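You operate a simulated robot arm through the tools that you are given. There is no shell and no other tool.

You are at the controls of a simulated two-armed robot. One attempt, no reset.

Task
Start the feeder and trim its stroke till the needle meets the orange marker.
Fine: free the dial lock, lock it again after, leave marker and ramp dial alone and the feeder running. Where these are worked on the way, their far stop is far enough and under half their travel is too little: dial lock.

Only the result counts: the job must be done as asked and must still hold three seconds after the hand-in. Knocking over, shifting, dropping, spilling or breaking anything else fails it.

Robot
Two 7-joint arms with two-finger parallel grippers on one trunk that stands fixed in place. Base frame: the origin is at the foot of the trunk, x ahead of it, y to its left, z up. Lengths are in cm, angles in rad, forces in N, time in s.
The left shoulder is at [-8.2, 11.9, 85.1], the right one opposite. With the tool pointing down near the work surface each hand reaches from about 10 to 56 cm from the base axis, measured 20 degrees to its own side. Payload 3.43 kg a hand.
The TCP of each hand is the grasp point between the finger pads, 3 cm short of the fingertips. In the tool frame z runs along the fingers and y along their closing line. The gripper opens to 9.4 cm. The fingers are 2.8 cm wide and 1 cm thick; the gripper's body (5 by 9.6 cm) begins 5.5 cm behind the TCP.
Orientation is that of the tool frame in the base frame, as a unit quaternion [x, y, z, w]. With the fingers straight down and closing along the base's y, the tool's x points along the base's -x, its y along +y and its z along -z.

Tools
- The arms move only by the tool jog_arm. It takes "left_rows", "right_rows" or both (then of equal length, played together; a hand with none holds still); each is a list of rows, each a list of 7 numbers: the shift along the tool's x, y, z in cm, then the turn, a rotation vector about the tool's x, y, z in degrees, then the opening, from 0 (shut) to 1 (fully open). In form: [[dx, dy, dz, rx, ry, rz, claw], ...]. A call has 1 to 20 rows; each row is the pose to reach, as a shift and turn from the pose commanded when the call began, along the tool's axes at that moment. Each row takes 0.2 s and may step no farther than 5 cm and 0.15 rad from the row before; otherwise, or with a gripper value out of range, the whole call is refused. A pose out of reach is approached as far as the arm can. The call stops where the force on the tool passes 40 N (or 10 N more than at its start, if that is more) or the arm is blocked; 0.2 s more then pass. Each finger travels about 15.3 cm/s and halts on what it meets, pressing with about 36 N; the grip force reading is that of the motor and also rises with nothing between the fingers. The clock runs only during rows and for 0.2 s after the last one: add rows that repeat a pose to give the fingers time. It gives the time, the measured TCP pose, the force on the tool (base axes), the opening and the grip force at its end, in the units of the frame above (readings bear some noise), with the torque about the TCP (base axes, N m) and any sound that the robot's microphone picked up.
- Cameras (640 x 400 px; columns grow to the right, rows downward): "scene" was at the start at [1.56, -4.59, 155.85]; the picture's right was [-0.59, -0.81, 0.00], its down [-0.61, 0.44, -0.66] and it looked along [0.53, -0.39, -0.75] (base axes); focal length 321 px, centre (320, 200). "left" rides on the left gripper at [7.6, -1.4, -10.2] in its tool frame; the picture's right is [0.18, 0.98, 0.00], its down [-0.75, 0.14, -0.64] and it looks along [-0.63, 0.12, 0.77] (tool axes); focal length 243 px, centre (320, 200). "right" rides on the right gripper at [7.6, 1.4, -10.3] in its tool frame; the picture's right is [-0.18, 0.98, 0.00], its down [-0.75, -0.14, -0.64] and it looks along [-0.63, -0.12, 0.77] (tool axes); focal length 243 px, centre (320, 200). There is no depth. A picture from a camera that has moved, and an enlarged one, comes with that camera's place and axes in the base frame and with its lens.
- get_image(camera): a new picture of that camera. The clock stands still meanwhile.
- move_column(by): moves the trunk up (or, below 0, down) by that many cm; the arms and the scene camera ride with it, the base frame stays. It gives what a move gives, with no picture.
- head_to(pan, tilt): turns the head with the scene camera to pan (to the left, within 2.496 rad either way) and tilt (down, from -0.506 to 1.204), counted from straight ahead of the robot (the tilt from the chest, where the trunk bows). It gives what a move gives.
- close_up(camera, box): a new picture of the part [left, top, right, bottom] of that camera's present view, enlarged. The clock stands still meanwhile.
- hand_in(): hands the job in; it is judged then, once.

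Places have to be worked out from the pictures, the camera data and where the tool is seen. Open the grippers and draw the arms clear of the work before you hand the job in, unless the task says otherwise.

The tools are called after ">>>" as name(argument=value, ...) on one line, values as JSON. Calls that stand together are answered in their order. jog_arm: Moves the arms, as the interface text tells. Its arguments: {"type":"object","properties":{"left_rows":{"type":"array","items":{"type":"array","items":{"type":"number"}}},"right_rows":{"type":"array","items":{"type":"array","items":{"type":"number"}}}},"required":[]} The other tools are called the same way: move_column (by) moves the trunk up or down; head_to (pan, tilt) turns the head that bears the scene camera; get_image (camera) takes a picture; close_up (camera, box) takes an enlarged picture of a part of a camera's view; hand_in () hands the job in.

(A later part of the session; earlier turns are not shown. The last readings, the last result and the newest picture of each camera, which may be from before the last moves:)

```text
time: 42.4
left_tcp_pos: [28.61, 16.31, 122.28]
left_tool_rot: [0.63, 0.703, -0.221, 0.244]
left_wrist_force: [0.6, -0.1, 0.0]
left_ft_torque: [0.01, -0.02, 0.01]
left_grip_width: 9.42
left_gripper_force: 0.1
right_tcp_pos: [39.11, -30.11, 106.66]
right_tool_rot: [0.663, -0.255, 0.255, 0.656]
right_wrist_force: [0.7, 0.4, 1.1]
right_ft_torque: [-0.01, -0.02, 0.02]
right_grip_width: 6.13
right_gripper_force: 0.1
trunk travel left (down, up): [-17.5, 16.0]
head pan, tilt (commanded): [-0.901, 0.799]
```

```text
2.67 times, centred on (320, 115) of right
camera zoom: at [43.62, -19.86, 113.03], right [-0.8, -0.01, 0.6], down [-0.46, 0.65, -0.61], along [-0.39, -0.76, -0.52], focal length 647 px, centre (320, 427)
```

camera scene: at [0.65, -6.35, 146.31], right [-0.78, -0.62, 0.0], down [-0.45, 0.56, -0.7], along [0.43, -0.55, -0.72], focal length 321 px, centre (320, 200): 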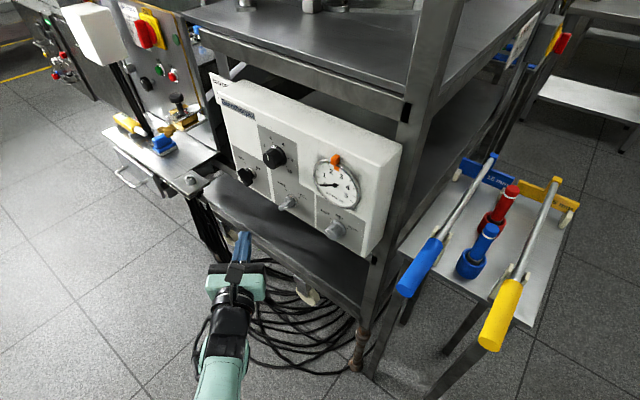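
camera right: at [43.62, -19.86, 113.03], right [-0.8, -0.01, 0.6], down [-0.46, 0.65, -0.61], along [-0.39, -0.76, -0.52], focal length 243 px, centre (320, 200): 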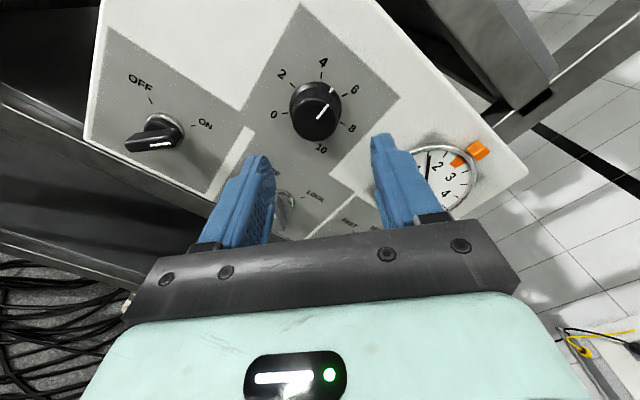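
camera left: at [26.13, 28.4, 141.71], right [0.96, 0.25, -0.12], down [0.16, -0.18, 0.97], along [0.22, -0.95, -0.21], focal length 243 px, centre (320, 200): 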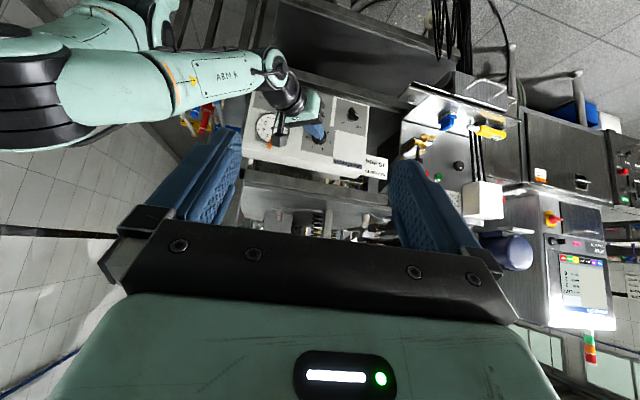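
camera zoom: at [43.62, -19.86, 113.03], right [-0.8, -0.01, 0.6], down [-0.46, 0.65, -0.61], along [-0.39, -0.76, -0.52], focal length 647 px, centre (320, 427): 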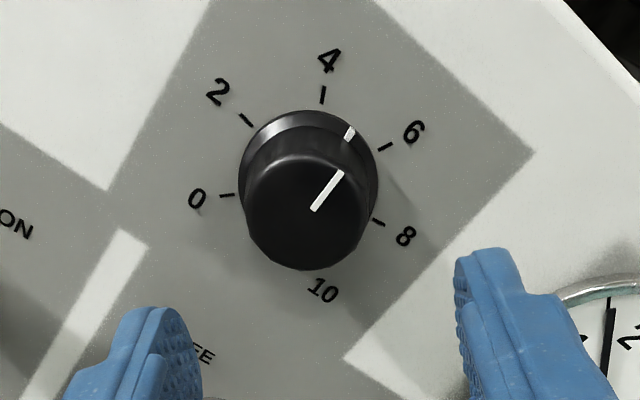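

Combining views, the dial axis is ≈ (39.2, 106.5), within 0.2 cm of the tool axis. I advance 7.4 cm so the fingertips straddle the dial (tips at y ≈ −40.5), fingers still open.

>>> jog_arm(right_rows=[[0, -0.1, 2, 0, 0, 0, 0.65], [0, -0.18, 4, 0, 0, 0, 0.65], [0, -0.18, 5.7, 0, 0, 0, 0.65], [0, -0.18, 7.3, 0, 0, 0, 0.65]])

>>> get_image(camera="right")

>>> close_up(camera="scene", box=[220, 110, 400, 240])

```text
time: 43.4
left_tcp_pos: [28.76, 16.28, 122.3]
left_tool_rot: [0.63, 0.703, -0.221, 0.244]
left_wrist_force: [0.1, 0.7, 0.0]
left_ft_torque: [-0.01, -0.01, 0.05]
left_grip_width: 9.4
left_gripper_force: 0.0
right_tcp_pos: [39.07, -37.41, 106.57]
right_tool_rot: [0.663, -0.255, 0.255, 0.656]
right_wrist_force: [-0.5, -0.9, -0.1]
right_ft_torque: [0.05, 0.01, 0.02]
right_grip_width: 6.12
right_gripper_force: 0.0
trunk travel left (down, up): [-17.5, 16.0]
head pan, tilt (commanded): [-0.901, 0.799]
```

```text
taken
camera right: at [43.79, -27.28, 112.86], right [-0.8, -0.01, 0.6], down [-0.46, 0.65, -0.61], along [-0.39, -0.76, -0.52], focal length 243 px, centre (320, 200)
```

right: 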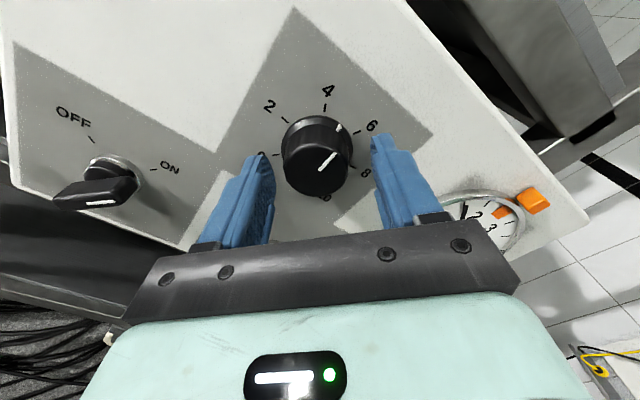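

```text
3.08 times, centred on (310, 175) of scene
camera zoom: at [0.65, -6.36, 146.3], right [-0.78, -0.62, 0.0], down [-0.45, 0.56, -0.7], along [0.43, -0.55, -0.72], focal length 987 px, centre (351, 277)
```

zoom: 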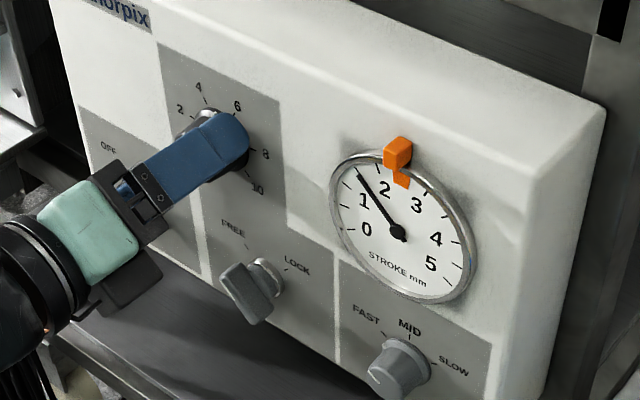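

The dial is between the fingers. I take a close-up to compare the cap's centre with where the tool axis should project (≈ (320, 173) in the full frame).

>>> close_up(camera="right", box=[240, 100, 400, 220])

```text
3.33 times, centred on (320, 160) of right
camera zoom: at [43.79, -27.28, 112.86], right [-0.8, -0.01, 0.6], down [-0.46, 0.65, -0.61], along [-0.39, -0.76, -0.52], focal length 809 px, centre (320, 333)
```

zoom: 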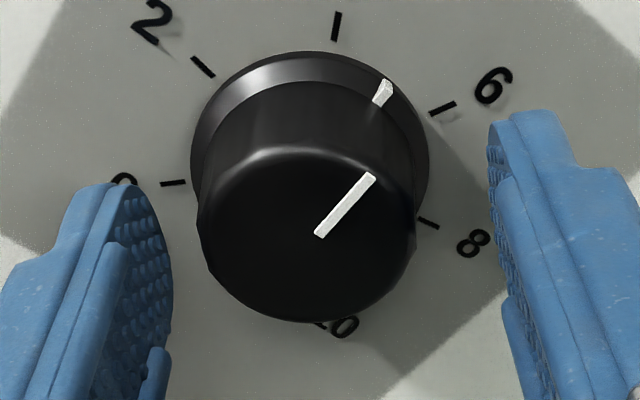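

The dial centre sits ~0.2 cm toward −tool-y of the tool axis. I correct by that and close the fingers gently onto the dial.

>>> jog_arm(right_rows=[[0.1, -0.22, 0, 0, 0, 0, 0.55], [0.1, -0.22, 0, 0, 0, 0, 0.45], [0.1, -0.22, 0, 0, 0, 0, 0.38], [0.1, -0.22, 0, 0, 0, 0, 0.3], [0.1, -0.22, 0, 0, 0, 0, 0.3], [0.1, -0.22, 0, 0, 0, 0, 0.3]])

>>> close_up(camera="right", box=[240, 100, 400, 220])

>>> close_up(camera="scene", box=[300, 145, 370, 205])

```text
time: 44.8
left_tcp_pos: [28.61, 16.29, 122.2]
left_tool_rot: [0.631, 0.703, -0.221, 0.244]
left_wrist_force: [0.1, 0.2, -0.5]
left_ft_torque: [0.0, -0.02, -0.01]
left_grip_width: 9.42
left_gripper_force: 0.0
right_tcp_pos: [39.38, -37.47, 106.72]
right_tool_rot: [0.662, -0.257, 0.254, 0.656]
right_wrist_force: [0.1, -1.4, 2.4]
right_ft_torque: [-0.03, -0.03, -0.11]
right_grip_width: 3.75
right_gripper_force: 45.1
trunk travel left (down, up): [-17.5, 16.0]
head pan, tilt (commanded): [-0.901, 0.799]
```

```text
3.33 times, centred on (320, 160) of right
camera zoom: at [43.99, -27.21, 112.8], right [-0.8, -0.01, 0.6], down [-0.46, 0.65, -0.61], along [-0.39, -0.76, -0.52], focal length 809 px, centre (320, 333)
```

zoom: 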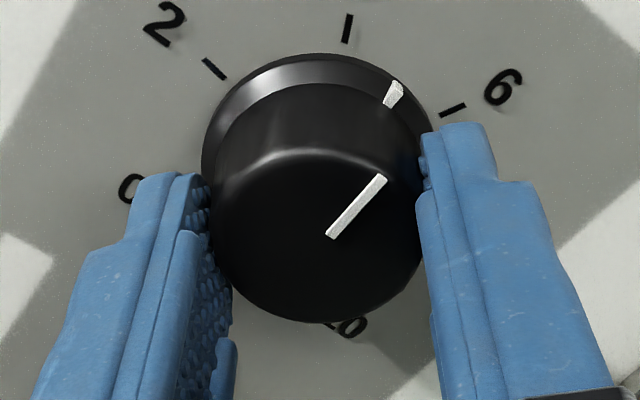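

```text
6.67 times, centred on (335, 175) of scene
camera zoom: at [0.63, -6.35, 146.31], right [-0.78, -0.62, 0.0], down [-0.45, 0.56, -0.7], along [0.43, -0.55, -0.72], focal length 2138 px, centre (220, 367)
```

zoom: 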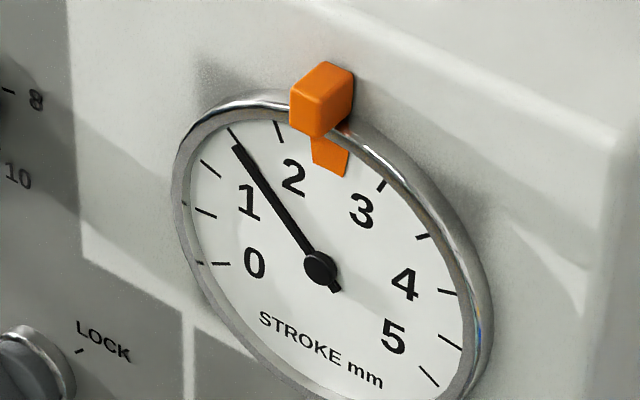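

Gripped cleanly at 3.75 cm with little side force. I turn +27° (clockwise, about one dial unit) to see the needle's response.

>>> jog_arm(right_rows=[[0, 0, 0, 0, 0, 6, 0.3], [0, 0, 0, 0, 0, 12, 0.3], [0, 0, 0, 0, 0, 18, 0.3], [0, 0, 0, 0, 0, 24, 0.3], [0, 0, 0, 0, 0, 27, 0.3], [0, 0, 0, 0, 0, 27, 0.3]])

>>> close_up(camera="right", box=[240, 100, 400, 220])

>>> close_up(camera="scene", box=[300, 145, 370, 205])

```text
time: 46.2
left_tcp_pos: [28.67, 16.22, 122.32]
left_tool_rot: [0.631, 0.703, -0.221, 0.243]
left_wrist_force: [0.0, 0.2, 0.6]
left_ft_torque: [0.0, -0.03, -0.03]
left_grip_width: 9.43
left_gripper_force: 0.0
right_tcp_pos: [39.49, -37.51, 106.52]
right_tool_rot: [0.585, -0.403, 0.401, 0.579]
right_wrist_force: [3.4, -4.8, 5.9]
right_ft_torque: [0.09, -0.06, 0.0]
right_grip_width: 3.75
right_gripper_force: 45.1
trunk travel left (down, up): [-17.5, 16.0]
head pan, tilt (commanded): [-0.901, 0.799]
```

```text
3.33 times, centred on (320, 160) of right
camera zoom: at [40.67, -27.22, 114.23], right [-0.98, 0.0, 0.17], down [-0.13, 0.65, -0.75], along [-0.11, -0.76, -0.64], focal length 809 px, centre (320, 333)
```

zoom: 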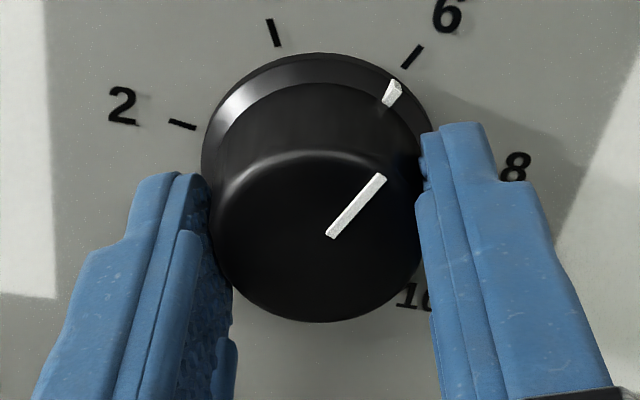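

```text
6.67 times, centred on (335, 175) of scene
camera zoom: at [0.67, -6.41, 146.31], right [-0.78, -0.62, 0.0], down [-0.45, 0.56, -0.7], along [0.43, -0.55, -0.72], focal length 2138 px, centre (220, 367)
```

zoom: 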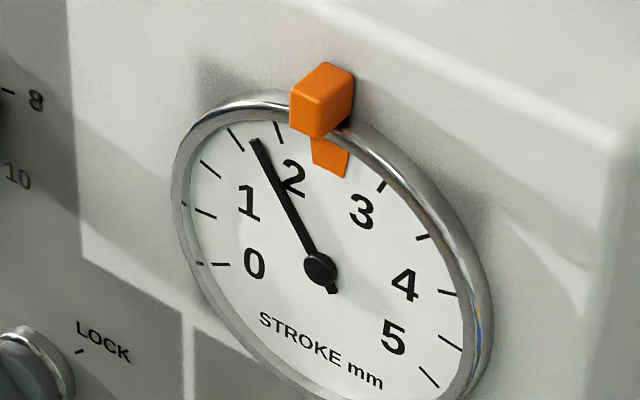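

The dial followed (now ~6) and the needle rose to ~1.8, so ≈ 0.3 mm per unit. I turn another 40° and wait a second for the needle to settle.

>>> jog_arm(right_rows=[[0, 0, 0, 0, 0, 6, 0.3], [0, 0, 0, 0, 0, 12, 0.3], [0, 0, 0, 0, 0, 18, 0.3], [0, 0, 0, 0, 0, 24, 0.3], [0, 0, 0, 0, 0, 30, 0.3], [0, 0, 0, 0, 0, 36, 0.3], [0, 0, 0, 0, 0, 40, 0.3], [0, 0, 0, 0, 0, 40, 0.3], [0, 0, 0, 0, 0, 40, 0.3], [0, 0, 0, 0, 0, 40, 0.3], [0, 0, 0, 0, 0, 40, 0.3], [0, 0, 0, 0, 0, 40, 0.3]])

>>> close_up(camera="right", box=[240, 100, 400, 220])

>>> close_up(camera="scene", box=[300, 145, 370, 205])

```text
time: 48.8
left_tcp_pos: [28.79, 16.29, 122.32]
left_tool_rot: [0.63, 0.704, -0.219, 0.244]
left_wrist_force: [0.4, -1.2, -0.2]
left_ft_torque: [-0.01, -0.02, -0.01]
left_grip_width: 9.42
left_gripper_force: 0.0
right_tcp_pos: [39.45, -37.39, 106.49]
right_tool_rot: [-0.411, 0.579, -0.575, -0.406]
right_wrist_force: [5.4, -6.4, 8.0]
right_ft_torque: [0.26, 0.03, 0.41]
right_grip_width: 3.74
right_gripper_force: 44.7
trunk travel left (down, up): [-17.5, 16.0]
head pan, tilt (commanded): [-0.901, 0.799]
```

```text
3.33 times, centred on (320, 160) of right
camera zoom: at [35.49, -27.21, 113.29], right [-0.87, 0.0, -0.5], down [0.38, 0.65, -0.66], along [0.32, -0.76, -0.56], focal length 809 px, centre (320, 333)
```

zoom: 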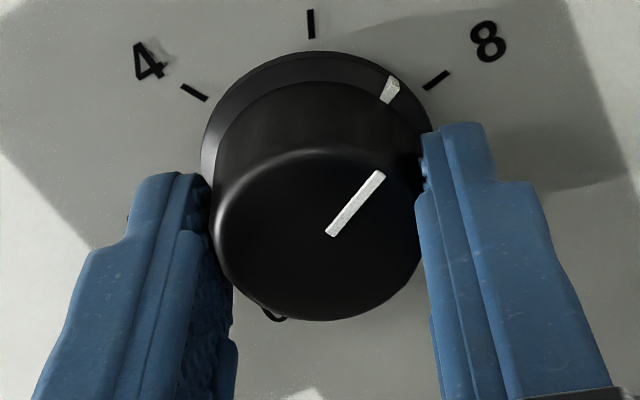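

```text
6.67 times, centred on (335, 175) of scene
camera zoom: at [0.69, -6.41, 146.3], right [-0.78, -0.62, 0.0], down [-0.45, 0.56, -0.7], along [0.43, -0.55, -0.72], focal length 2138 px, centre (220, 367)
```

zoom: 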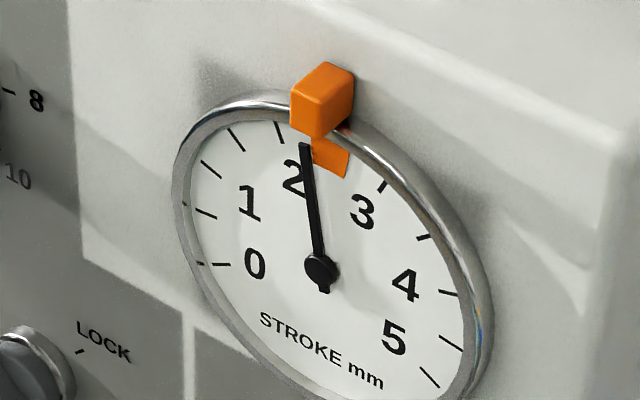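

Needle ~2.23 at dial ~7.4; the marker centre is ≈ 2.5. I turn another 20° and wait to settle.

>>> jog_arm(right_rows=[[0, 0, 0, 0, 0, 5, 0.3], [0, 0, 0, 0, 0, 10, 0.3], [0, 0, 0, 0, 0, 15, 0.3], [0, 0, 0, 0, 0, 20, 0.3], [0, 0, 0, 0, 0, 20, 0.3], [0, 0, 0, 0, 0, 20, 0.3], [0, 0, 0, 0, 0, 20, 0.3], [0, 0, 0, 0, 0, 20, 0.3], [0, 0, 0, 0, 0, 20, 0.3]])

>>> close_up(camera="right", box=[240, 100, 400, 220])

>>> close_up(camera="scene", box=[310, 150, 360, 190])

>>> get_image(camera="right")

>>> get_image(camera="left")

```text
time: 50.8
left_tcp_pos: [28.6, 16.2, 122.34]
left_tool_rot: [0.63, 0.704, -0.22, 0.244]
left_wrist_force: [-0.4, 1.2, 0.0]
left_ft_torque: [-0.03, -0.02, 0.01]
left_grip_width: 9.41
left_gripper_force: 0.1
right_tcp_pos: [39.5, -37.39, 106.45]
right_tool_rot: [-0.305, 0.641, -0.637, -0.302]
right_wrist_force: [11.5, -6.2, 14.5]
right_ft_torque: [0.23, 0.02, 0.9]
right_grip_width: 3.7
right_gripper_force: 44.7
trunk travel left (down, up): [-17.5, 16.0]
head pan, tilt (commanded): [-0.901, 0.799]
```

```text
3.33 times, centred on (320, 160) of right
camera zoom: at [33.45, -27.19, 111.56], right [-0.64, 0.0, -0.77], down [0.58, 0.65, -0.49], along [0.49, -0.76, -0.42], focal length 809 px, centre (320, 333)
```

zoom: 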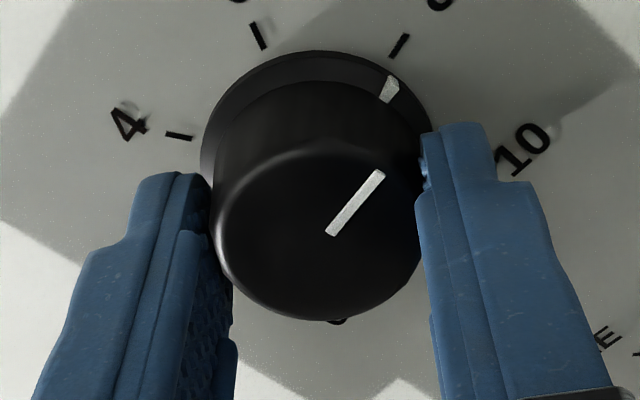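

```text
10.00 times, centred on (335, 170) of scene
camera zoom: at [0.74, -6.38, 146.31], right [-0.78, -0.62, 0.0], down [-0.45, 0.56, -0.7], along [0.43, -0.55, -0.72], focal length 3207 px, centre (170, 500)
```

zoom: 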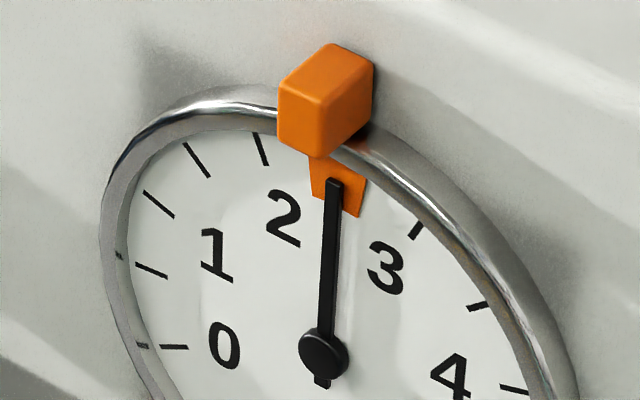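

```text
taken
camera right: at [33.45, -27.19, 111.56], right [-0.64, 0.0, -0.77], down [0.58, 0.65, -0.49], along [0.49, -0.76, -0.42], focal length 243 px, centre (320, 200)
```

right: 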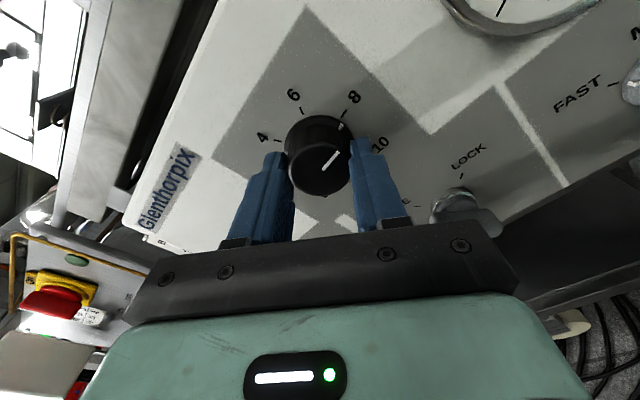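

```text
taken
camera left: at [26.14, 28.34, 125.69], right [0.96, 0.25, -0.12], down [0.16, -0.18, 0.97], along [0.22, -0.95, -0.21], focal length 243 px, centre (320, 200)
```

left: 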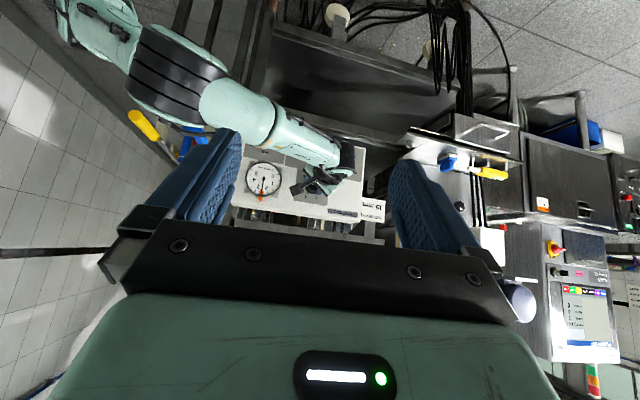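

In the scene view the needle now lies on the marker's tab, nearly centred. I check from the left camera, which views the gauge more frontally, to exclude parallax.

>>> close_up(camera="left", box=[240, 155, 290, 205])

>>> close_up(camera="left", box=[250, 175, 280, 205])

```text
8.00 times, centred on (265, 180) of left
camera zoom: at [26.14, 28.34, 125.69], right [0.96, 0.25, -0.12], down [0.16, -0.18, 0.97], along [0.22, -0.95, -0.21], focal length 1941 px, centre (760, 360)
```

zoom: 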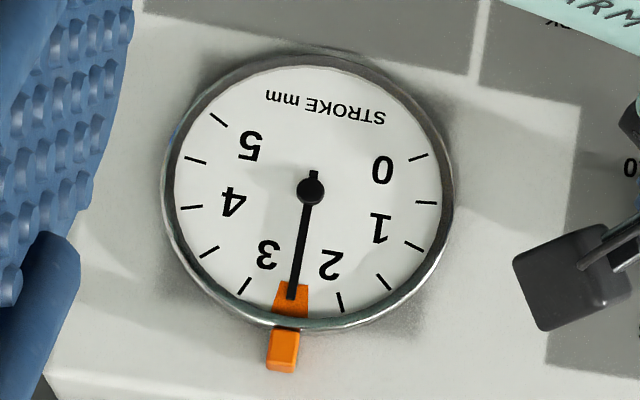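

```text
13.33 times, centred on (265, 190) of left
camera zoom: at [26.14, 28.34, 125.69], right [0.96, 0.25, -0.12], down [0.16, -0.18, 0.97], along [0.22, -0.95, -0.21], focal length 3235 px, centre (1053, 333)
```

zoom: 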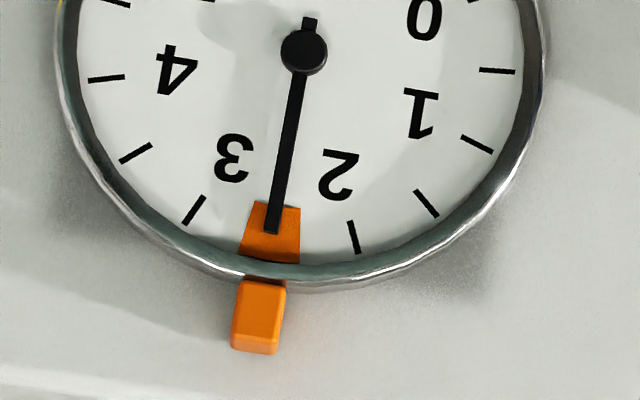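

From the left camera the needle lies centred on the tab (within ~2 px of its ~50 px width), agreeing with the scene view. I open the fingers gently to release the dial and see whether the needle holds.

>>> jog_arm(right_rows=[[0, 0, 0, 0, 0, 0, 0.42], [0, 0, 0, 0, 0, 0, 0.5], [0, 0, 0, 0, 0, 0, 0.6], [0, 0, 0, 0, 0, 0, 0.65], [0, 0, 0, 0, 0, 0, 0.65], [0, 0, 0, 0, 0, 0, 0.65]])

>>> close_up(camera="left", box=[250, 175, 280, 205])

>>> close_up(camera="scene", box=[310, 150, 360, 190])

>>> get_image(camera="right")

```text
time: 52.2
left_tcp_pos: [28.74, 16.33, 122.36]
left_tool_rot: [0.63, 0.703, -0.219, 0.244]
left_wrist_force: [-0.4, 0.2, 0.5]
left_ft_torque: [-0.04, 0.01, -0.04]
left_grip_width: 9.42
left_gripper_force: 0.1
right_tcp_pos: [39.38, -37.36, 106.57]
right_tool_rot: [-0.304, 0.642, -0.637, -0.3]
right_wrist_force: [0.4, -0.3, 0.5]
right_ft_torque: [0.01, -0.04, -0.01]
right_grip_width: 6.12
right_gripper_force: 0.2
trunk travel left (down, up): [-17.5, 16.0]
head pan, tilt (commanded): [-0.901, 0.799]
```

```text
13.33 times, centred on (265, 190) of left
camera zoom: at [26.06, 28.37, 125.69], right [0.96, 0.25, -0.12], down [0.16, -0.18, 0.97], along [0.22, -0.95, -0.21], focal length 3235 px, centre (1053, 333)
```

zoom: 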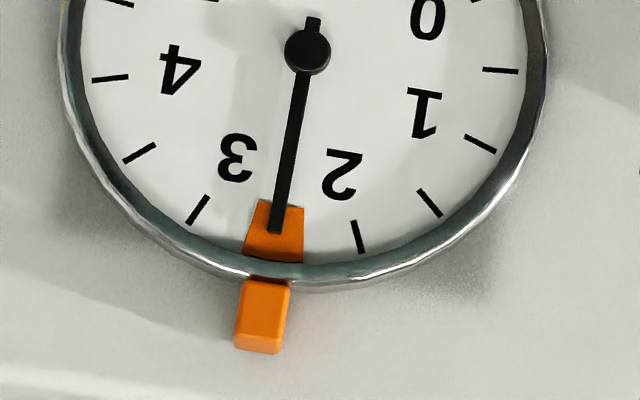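

```text
10.00 times, centred on (335, 170) of scene
camera zoom: at [0.65, -6.34, 146.31], right [-0.78, -0.62, 0.0], down [-0.45, 0.56, -0.7], along [0.43, -0.55, -0.72], focal length 3207 px, centre (170, 500)
```

zoom: 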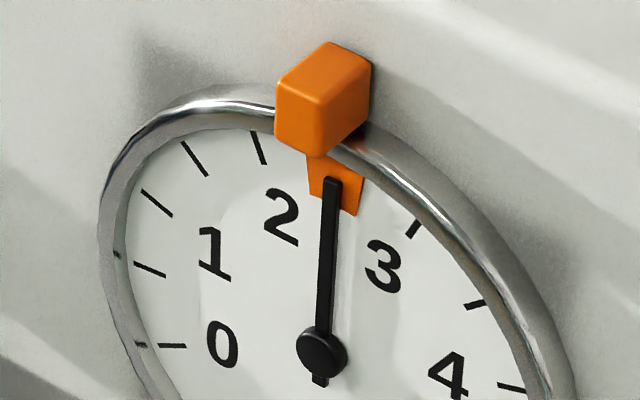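

```text
taken
camera right: at [33.36, -27.17, 111.55], right [-0.64, 0.01, -0.77], down [0.59, 0.65, -0.49], along [0.49, -0.76, -0.42], focal length 243 px, centre (320, 200)
```

right: 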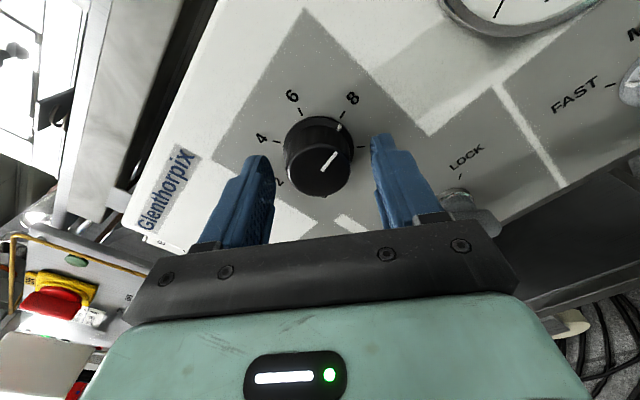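

The needle stays on the marker after release. I withdraw straight back from the dial with open fingers.

>>> jog_arm(right_rows=[[0, 0, -2, 0, 0, 0, 0.65], [0, 0, -4.5, 0, 0, 0, 0.65], [0, 0, -7, 0, 0, 0, 0.65], [0, 0, -9, 0, 0, 0, 0.65], [0, 0, -9, 0, 0, 0, 0.65]])

>>> close_up(camera="scene", box=[220, 120, 400, 250])

>>> close_up(camera="left", box=[230, 130, 360, 220])

```text
time: 53.4
left_tcp_pos: [28.65, 16.33, 122.33]
left_tool_rot: [0.631, 0.702, -0.221, 0.243]
left_wrist_force: [-0.9, 0.2, 0.9]
left_ft_torque: [-0.03, -0.01, -0.02]
left_grip_width: 9.41
left_gripper_force: 0.0
right_tcp_pos: [39.49, -28.48, 106.5]
right_tool_rot: [-0.306, 0.641, -0.636, -0.301]
right_wrist_force: [-0.3, 1.0, -0.9]
right_ft_torque: [-0.01, 0.0, -0.01]
right_grip_width: 6.1
right_gripper_force: 0.1
trunk travel left (down, up): [-17.5, 16.0]
head pan, tilt (commanded): [-0.901, 0.799]
```

```text
3.08 times, centred on (310, 185) of scene
camera zoom: at [0.65, -6.35, 146.31], right [-0.78, -0.62, 0.0], down [-0.45, 0.56, -0.7], along [0.43, -0.55, -0.72], focal length 987 px, centre (351, 246)
```

zoom: 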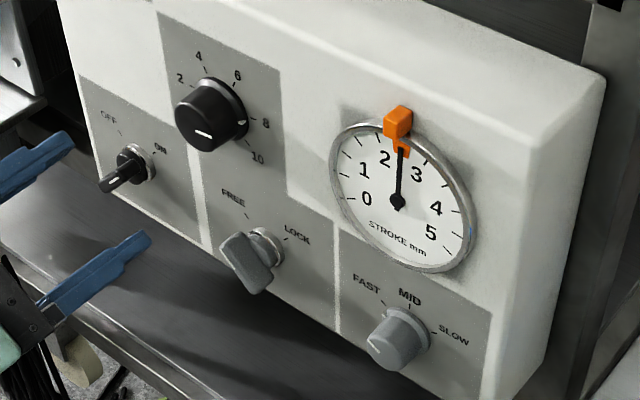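

```text
4.44 times, centred on (295, 175) of left
camera zoom: at [26.06, 28.36, 125.69], right [0.96, 0.25, -0.12], down [0.16, -0.18, 0.97], along [0.22, -0.95, -0.21], focal length 1078 px, centre (431, 311)
```

zoom: 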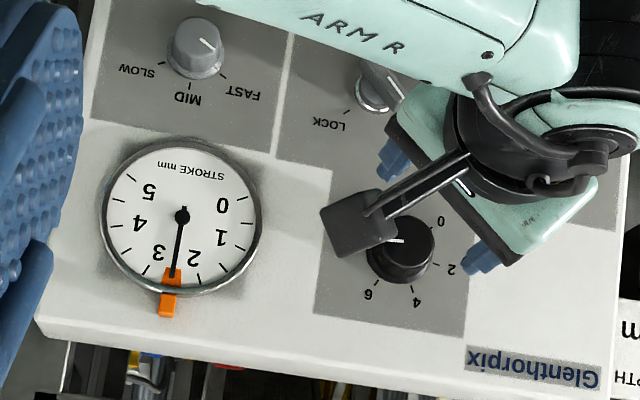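

Needle centred, dial free-standing at ~8.2. I now move to the lock lever: roll back to −90°, close the fingers, and stage on the +x upper side of the lever (tip ≈ [39.9, −34, 97.3]).

>>> jog_arm(right_rows=[[-1.5, 1.1, 0.5, 0, 0, -8, 0.4], [-3, 2.2, 1, 0, 0, -16, 0.2], [-4.4, 3.3, 1.5, 0, 0, -24, 0], [-5.9, 4.4, 2, 0, 0, -32, 0], [-7.36, 5.49, 2.5, 0, 0, -39.5, 0], [-7.36, 5.49, 2.5, 0, 0, -39.5, 0]])

>>> get_image(camera="right")

>>> close_up(camera="right", box=[240, 60, 440, 200])

```text
time: 54.8
left_tcp_pos: [28.78, 16.35, 122.29]
left_tool_rot: [0.63, 0.703, -0.221, 0.244]
left_wrist_force: [0.6, 0.0, 0.3]
left_ft_torque: [0.0, -0.04, 0.01]
left_grip_width: 9.4
left_gripper_force: 0.0
right_tcp_pos: [39.93, -30.76, 97.37]
right_tool_rot: [0.504, -0.5, 0.497, 0.498]
right_wrist_force: [-0.1, 0.0, -1.1]
right_ft_torque: [-0.01, -0.01, 0.02]
right_grip_width: 0.0
right_gripper_force: 33.0
trunk travel left (down, up): [-17.5, 16.0]
head pan, tilt (commanded): [-0.901, 0.799]
```

```text
taken
camera right: at [38.38, -20.56, 105.08], right [-0.98, 0.0, -0.18], down [0.14, 0.65, -0.75], along [0.12, -0.76, -0.64], focal length 243 px, centre (320, 200)
```

right: 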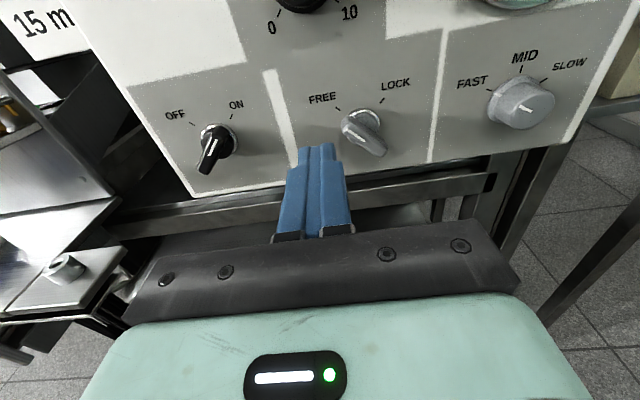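

```text
2.86 times, centred on (340, 130) of right
camera zoom: at [38.38, -20.56, 105.08], right [-0.98, 0.0, -0.18], down [0.14, 0.65, -0.75], along [0.12, -0.76, -0.64], focal length 693 px, centre (263, 400)
```

zoom: 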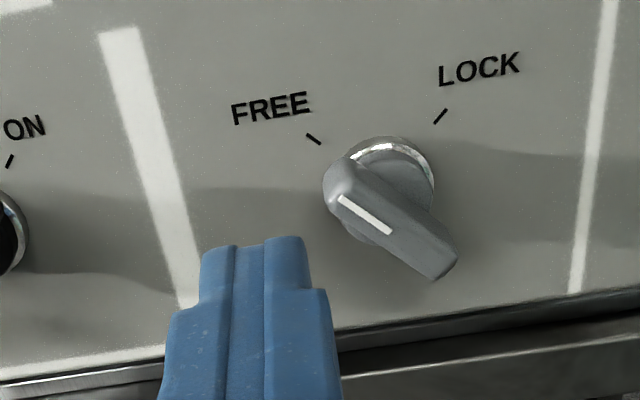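

The fingertips are in front of and to the +x side of the lever's pointer end. I insert straight in to y ≈ −39.9.

>>> jog_arm(right_rows=[[0, -0.2, 2, 0, 0, 0, 0], [0, -0.2, 4, 0, 0, 0, 0], [0, -0.2, 6.1, 0, 0, 0, 0]])

>>> close_up(camera="right", box=[240, 60, 440, 200])

>>> close_up(camera="scene", box=[220, 120, 400, 250])

```text
time: 55.6
left_tcp_pos: [28.64, 16.35, 122.26]
left_tool_rot: [0.63, 0.703, -0.22, 0.244]
left_wrist_force: [0.3, 0.4, 0.5]
left_ft_torque: [0.01, 0.03, 0.01]
left_grip_width: 9.41
left_gripper_force: 0.1
right_tcp_pos: [39.89, -36.84, 97.36]
right_tool_rot: [0.504, -0.501, 0.497, 0.498]
right_wrist_force: [0.4, 0.3, -0.1]
right_ft_torque: [0.03, 0.0, -0.01]
right_grip_width: 0.0
right_gripper_force: 32.4
trunk travel left (down, up): [-17.5, 16.0]
head pan, tilt (commanded): [-0.901, 0.799]
```

```text
2.86 times, centred on (340, 130) of right
camera zoom: at [38.44, -26.73, 105.17], right [-0.98, 0.0, -0.18], down [0.14, 0.65, -0.75], along [0.12, -0.76, -0.64], focal length 693 px, centre (263, 400)
```

zoom: 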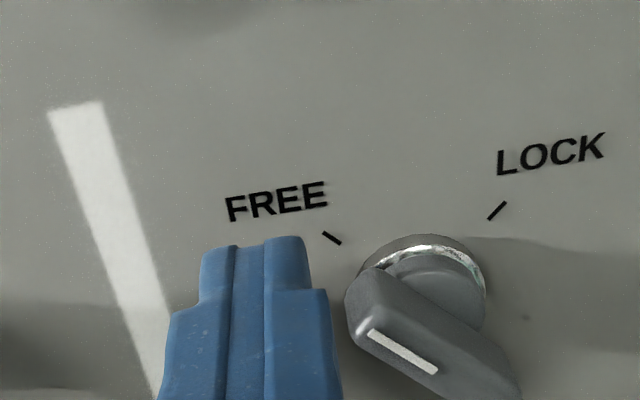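

```text
3.08 times, centred on (310, 185) of scene
camera zoom: at [0.65, -6.37, 146.3], right [-0.78, -0.62, 0.0], down [-0.45, 0.56, -0.7], along [0.43, -0.55, -0.72], focal length 987 px, centre (351, 246)
```

zoom: 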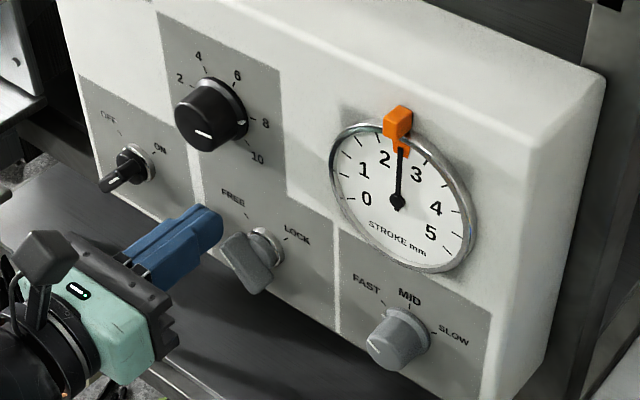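

In place beside the pointer end. I push −x in small steps to the vertical, then up-and-over to the LOCK stop.

>>> jog_arm(right_rows=[[0.05, 0.5, 0, 0, 0, 0, 0], [0.05, 1.0, 0, 0, 0, 0, 0], [0.05, 1.45, 0, 0, 0, 0, 0], [0.05, 1.85, 0, 0, 0, 0, 0]])

>>> close_up(camera="right", box=[240, 60, 440, 200])

>>> close_up(camera="scene", box=[220, 120, 400, 250])

```text
time: 56.5
left_tcp_pos: [28.61, 16.25, 122.34]
left_tool_rot: [0.63, 0.704, -0.22, 0.245]
left_wrist_force: [0.3, -0.4, 1.4]
left_ft_torque: [0.01, -0.02, 0.02]
left_grip_width: 9.37
left_gripper_force: 0.1
right_tcp_pos: [38.81, -36.81, 97.91]
right_tool_rot: [0.504, -0.495, 0.505, 0.496]
right_wrist_force: [3.2, -2.3, 2.7]
right_ft_torque: [-0.02, 0.04, 0.08]
right_grip_width: 0.0
right_gripper_force: 33.3
trunk travel left (down, up): [-17.5, 16.0]
head pan, tilt (commanded): [-0.901, 0.799]
stopped in row 4 (right hand): the force on the tool passed its limit at 43 N (the readings are from after the stop); the commanded pose is now the measured one
```

```text
2.86 times, centred on (340, 130) of right
camera zoom: at [37.1, -26.57, 105.55], right [-0.98, -0.01, -0.18], down [0.13, 0.64, -0.75], along [0.13, -0.77, -0.63], focal length 693 px, centre (263, 400)
```

zoom: 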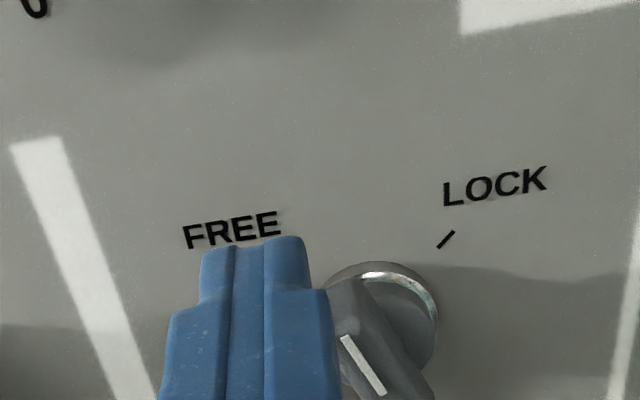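

```text
3.08 times, centred on (310, 185) of scene
camera zoom: at [0.54, -6.34, 146.3], right [-0.78, -0.62, 0.0], down [-0.44, 0.56, -0.7], along [0.43, -0.55, -0.72], focal length 987 px, centre (351, 246)
```

zoom: 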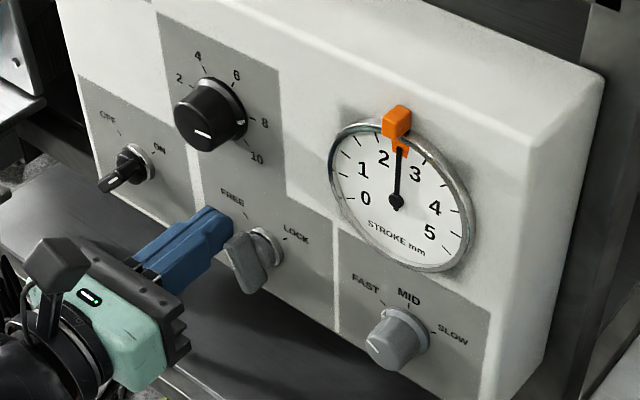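

The lever has turned about 20° (to ~25° from vertical) but friction at the corner hit the 40 N limit. I continue along the lever's own arc (up and −x together) with smaller steps.

>>> jog_arm(right_rows=[[0.12, 0.2, 0, 0, 0, 0, 0], [0.25, 0.42, 0, 0, 0, 0, 0], [0.36, 0.65, 0, 0, 0, 0, 0], [0.42, 0.9, 0, 0, 0, 0, 0]])

>>> close_up(camera="right", box=[240, 60, 440, 200])

>>> close_up(camera="scene", box=[220, 120, 400, 250])

```text
time: 57.5
left_tcp_pos: [28.62, 16.3, 122.36]
left_tool_rot: [0.631, 0.703, -0.221, 0.243]
left_wrist_force: [0.9, 0.2, 0.0]
left_ft_torque: [-0.02, -0.03, 0.01]
left_grip_width: 9.42
left_gripper_force: 0.1
right_tcp_pos: [37.87, -36.8, 98.22]
right_tool_rot: [0.504, -0.496, 0.504, 0.496]
right_wrist_force: [2.2, -0.3, 0.0]
right_ft_torque: [-0.01, -0.03, 0.03]
right_grip_width: 0.02
right_gripper_force: 32.8
trunk travel left (down, up): [-17.5, 16.0]
head pan, tilt (commanded): [-0.901, 0.799]
```

```text
2.86 times, centred on (340, 130) of right
camera zoom: at [36.21, -26.52, 105.8], right [-0.98, -0.01, -0.18], down [0.13, 0.64, -0.75], along [0.13, -0.77, -0.63], focal length 693 px, centre (263, 400)
```

zoom: 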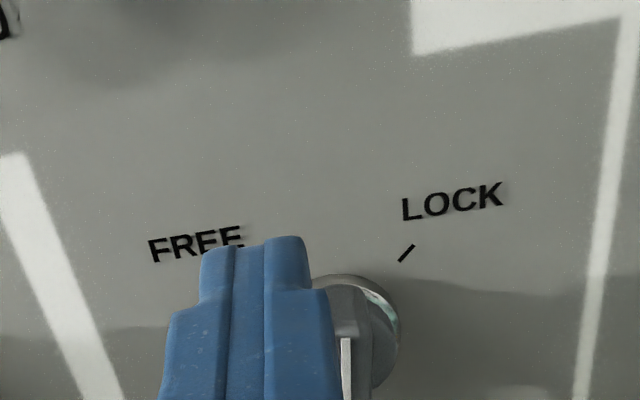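

```text
3.08 times, centred on (310, 185) of scene
camera zoom: at [0.67, -6.32, 146.31], right [-0.78, -0.62, 0.0], down [-0.45, 0.56, -0.7], along [0.43, -0.55, -0.72], focal length 987 px, centre (351, 246)
```

zoom: 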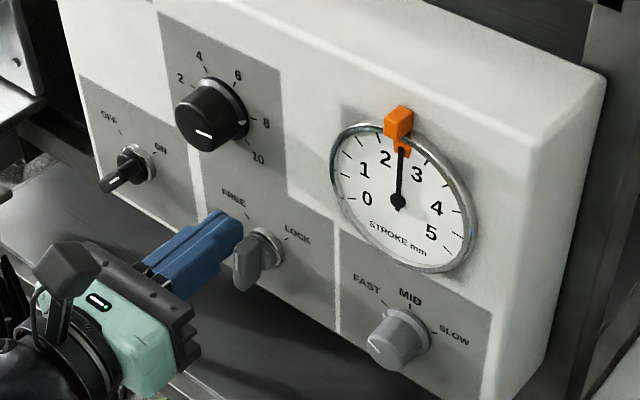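

The lever is now vertical with little force. I continue −x to the LOCK stop.

>>> jog_arm(right_rows=[[0.05, 0.3, 0, 0, 0, 0, 0], [0.1, 0.6, 0, 0, 0, 0, 0], [0.1, 0.85, 0, 0, 0, 0, 0], [0.05, 1.1, 0, 0, 0, 0, 0], [0, 1.35, 0, 0, 0, 0, 0]])

>>> close_up(camera="right", box=[240, 60, 440, 200])

>>> close_up(camera="scene", box=[220, 120, 400, 250])

```text
time: 58.7
left_tcp_pos: [28.76, 16.33, 122.29]
left_tool_rot: [0.63, 0.703, -0.221, 0.243]
left_wrist_force: [-0.3, -0.1, 0.4]
left_ft_torque: [-0.04, 0.01, 0.01]
left_grip_width: 9.41
left_gripper_force: 0.0
right_tcp_pos: [36.8, -36.89, 98.24]
right_tool_rot: [0.504, -0.496, 0.504, 0.496]
right_wrist_force: [12.4, -6.4, 5.8]
right_ft_torque: [-0.11, -0.13, 0.2]
right_grip_width: 0.01
right_gripper_force: 33.1
trunk travel left (down, up): [-17.5, 16.0]
head pan, tilt (commanded): [-0.901, 0.799]
```

```text
2.86 times, centred on (340, 130) of right
camera zoom: at [35.04, -26.64, 105.89], right [-0.98, -0.02, -0.18], down [0.13, 0.64, -0.75], along [0.13, -0.77, -0.63], focal length 693 px, centre (263, 400)
```

zoom: 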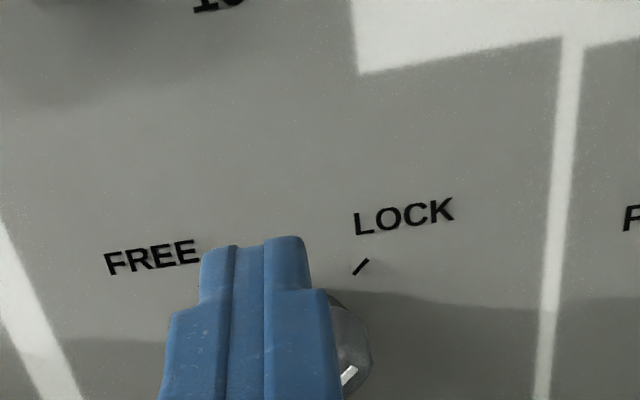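

```text
3.08 times, centred on (310, 185) of scene
camera zoom: at [0.8, -6.4, 146.31], right [-0.78, -0.62, 0.0], down [-0.45, 0.56, -0.7], along [0.43, -0.55, -0.72], focal length 987 px, centre (351, 246)
```

zoom: 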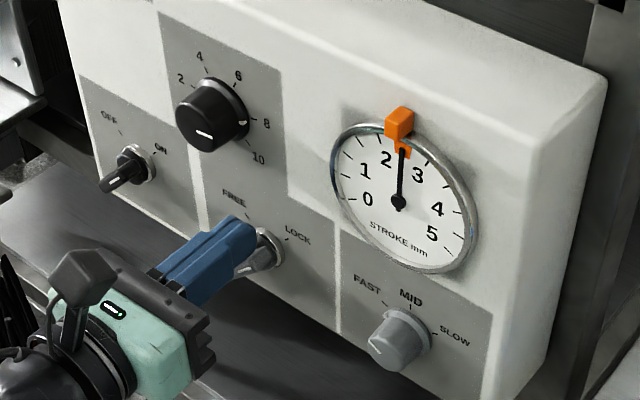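

The lever is near the LOCK stop (12 N). I press a little further to seat it.

>>> jog_arm(right_rows=[[0, 0.15, 0, 0, 0, 0, 0], [0, 0.3, 0, 0, 0, 0, 0], [0, 0.4, 0, 0, 0, 0, 0]])

>>> close_up(camera="right", box=[240, 60, 440, 200])

```text
time: 59.5
left_tcp_pos: [28.92, 16.32, 122.2]
left_tool_rot: [0.63, 0.704, -0.221, 0.243]
left_wrist_force: [0.2, -0.1, 0.4]
left_ft_torque: [-0.04, 0.0, 0.0]
left_grip_width: 9.36
left_gripper_force: 0.0
right_tcp_pos: [36.65, -36.7, 98.37]
right_tool_rot: [0.506, -0.494, 0.505, 0.495]
right_wrist_force: [32.8, -14.2, 13.6]
right_ft_torque: [-0.37, -0.26, 0.61]
right_grip_width: 0.01
right_gripper_force: 33.1
trunk travel left (down, up): [-17.5, 16.0]
head pan, tilt (commanded): [-0.901, 0.799]
```

```text
2.86 times, centred on (340, 130) of right
camera zoom: at [34.93, -26.6, 105.91], right [-0.98, -0.02, -0.18], down [0.13, 0.64, -0.75], along [0.13, -0.76, -0.63], focal length 693 px, centre (263, 400)
```

zoom: 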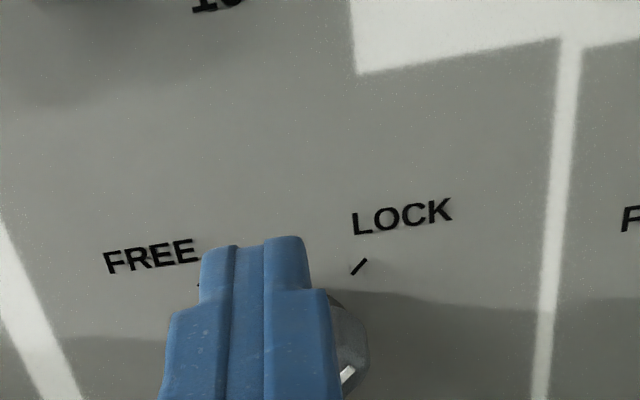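

33 N with hardly any further motion: the lever is at its LOCK stop. I ease off +x and withdraw straight back.

>>> jog_arm(right_rows=[[0, -0.5, 0, 0, 0, 0, 0], [0, -0.9, -0.5, 0, 0, 0, 0], [0, -0.9, -3.5, 0, 0, 0, 0], [0, -0.9, -7, 0, 0, 0, 0], [0, -0.9, -10, 0, 0, 0, 0], [0, -0.9, -10, 0, 0, 0, 0]])

>>> get_image(camera="right")

>>> close_up(camera="scene", box=[220, 120, 400, 250])

>>> close_up(camera="left", box=[250, 175, 280, 205])

```text
time: 60.9
left_tcp_pos: [28.71, 16.38, 122.26]
left_tool_rot: [0.631, 0.702, -0.222, 0.244]
left_wrist_force: [-0.5, -0.4, -0.3]
left_ft_torque: [0.01, -0.03, -0.04]
left_grip_width: 9.43
left_gripper_force: 0.1
right_tcp_pos: [36.82, -26.91, 98.19]
right_tool_rot: [0.504, -0.497, 0.502, 0.497]
right_wrist_force: [0.1, 0.6, 0.3]
right_ft_torque: [0.0, 0.0, 0.0]
right_grip_width: 0.0
right_gripper_force: 33.6
trunk travel left (down, up): [-17.5, 16.0]
head pan, tilt (commanded): [-0.901, 0.799]
```

```text
taken
camera right: at [35.11, -16.66, 105.86], right [-0.98, -0.01, -0.18], down [0.13, 0.64, -0.75], along [0.13, -0.76, -0.63], focal length 243 px, centre (320, 200)
```

right: 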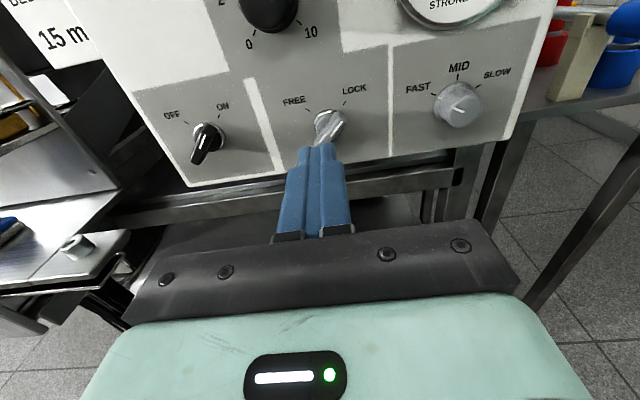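

```text
3.08 times, centred on (310, 185) of scene
camera zoom: at [0.65, -6.37, 146.3], right [-0.78, -0.62, 0.0], down [-0.45, 0.56, -0.7], along [0.43, -0.55, -0.72], focal length 987 px, centre (351, 246)
```

zoom: 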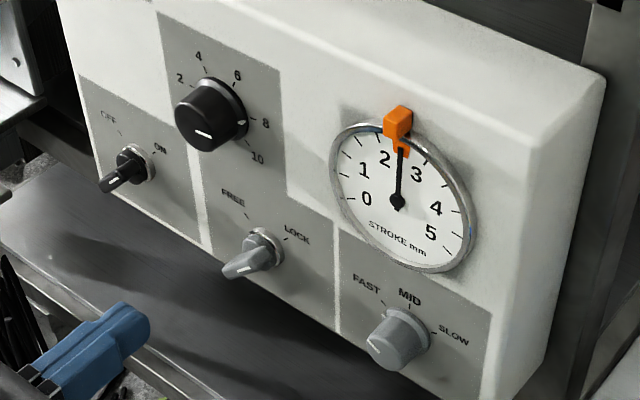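

```text
13.33 times, centred on (265, 190) of left
camera zoom: at [26.07, 28.35, 125.7], right [0.96, 0.25, -0.12], down [0.16, -0.18, 0.97], along [0.22, -0.95, -0.21], focal length 3235 px, centre (1053, 333)
```

zoom: 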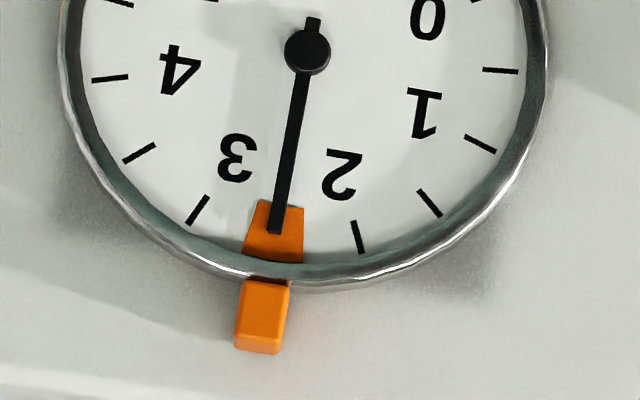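

The lever is back at LOCK and the needle remains centred on the marker. I verify the switch and lever positions in a close-up before clearing the arms.

>>> close_up(camera="right", box=[150, 70, 400, 190])

>>> close_up(camera="scene", box=[240, 160, 320, 220])

```text
2.56 times, centred on (275, 130) of right
camera zoom: at [35.11, -16.66, 105.86], right [-0.98, -0.01, -0.18], down [0.13, 0.64, -0.75], along [0.13, -0.76, -0.63], focal length 621 px, centre (435, 379)
```

zoom: 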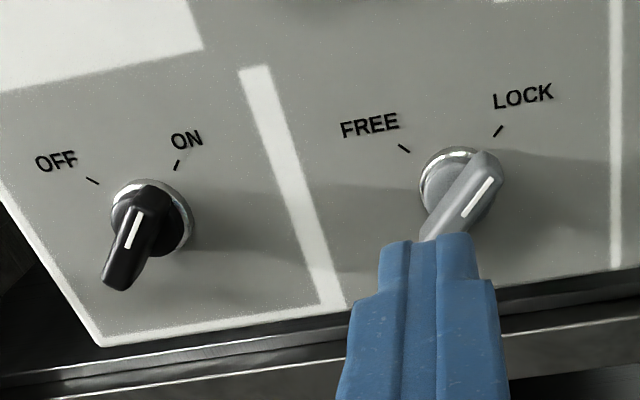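

```text
6.67 times, centred on (280, 190) of scene
camera zoom: at [0.65, -6.37, 146.3], right [-0.78, -0.62, 0.0], down [-0.45, 0.56, -0.7], along [0.43, -0.55, -0.72], focal length 2138 px, centre (587, 267)
```

zoom: 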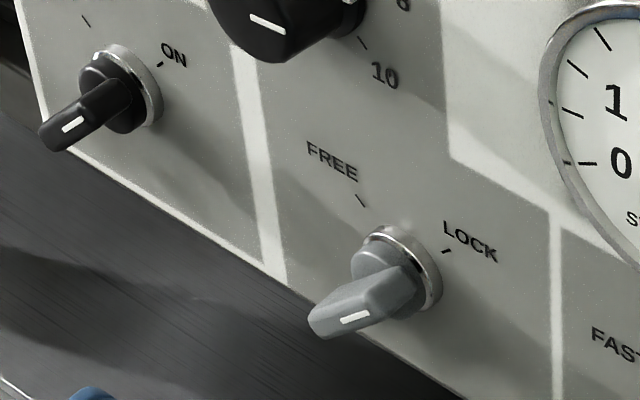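

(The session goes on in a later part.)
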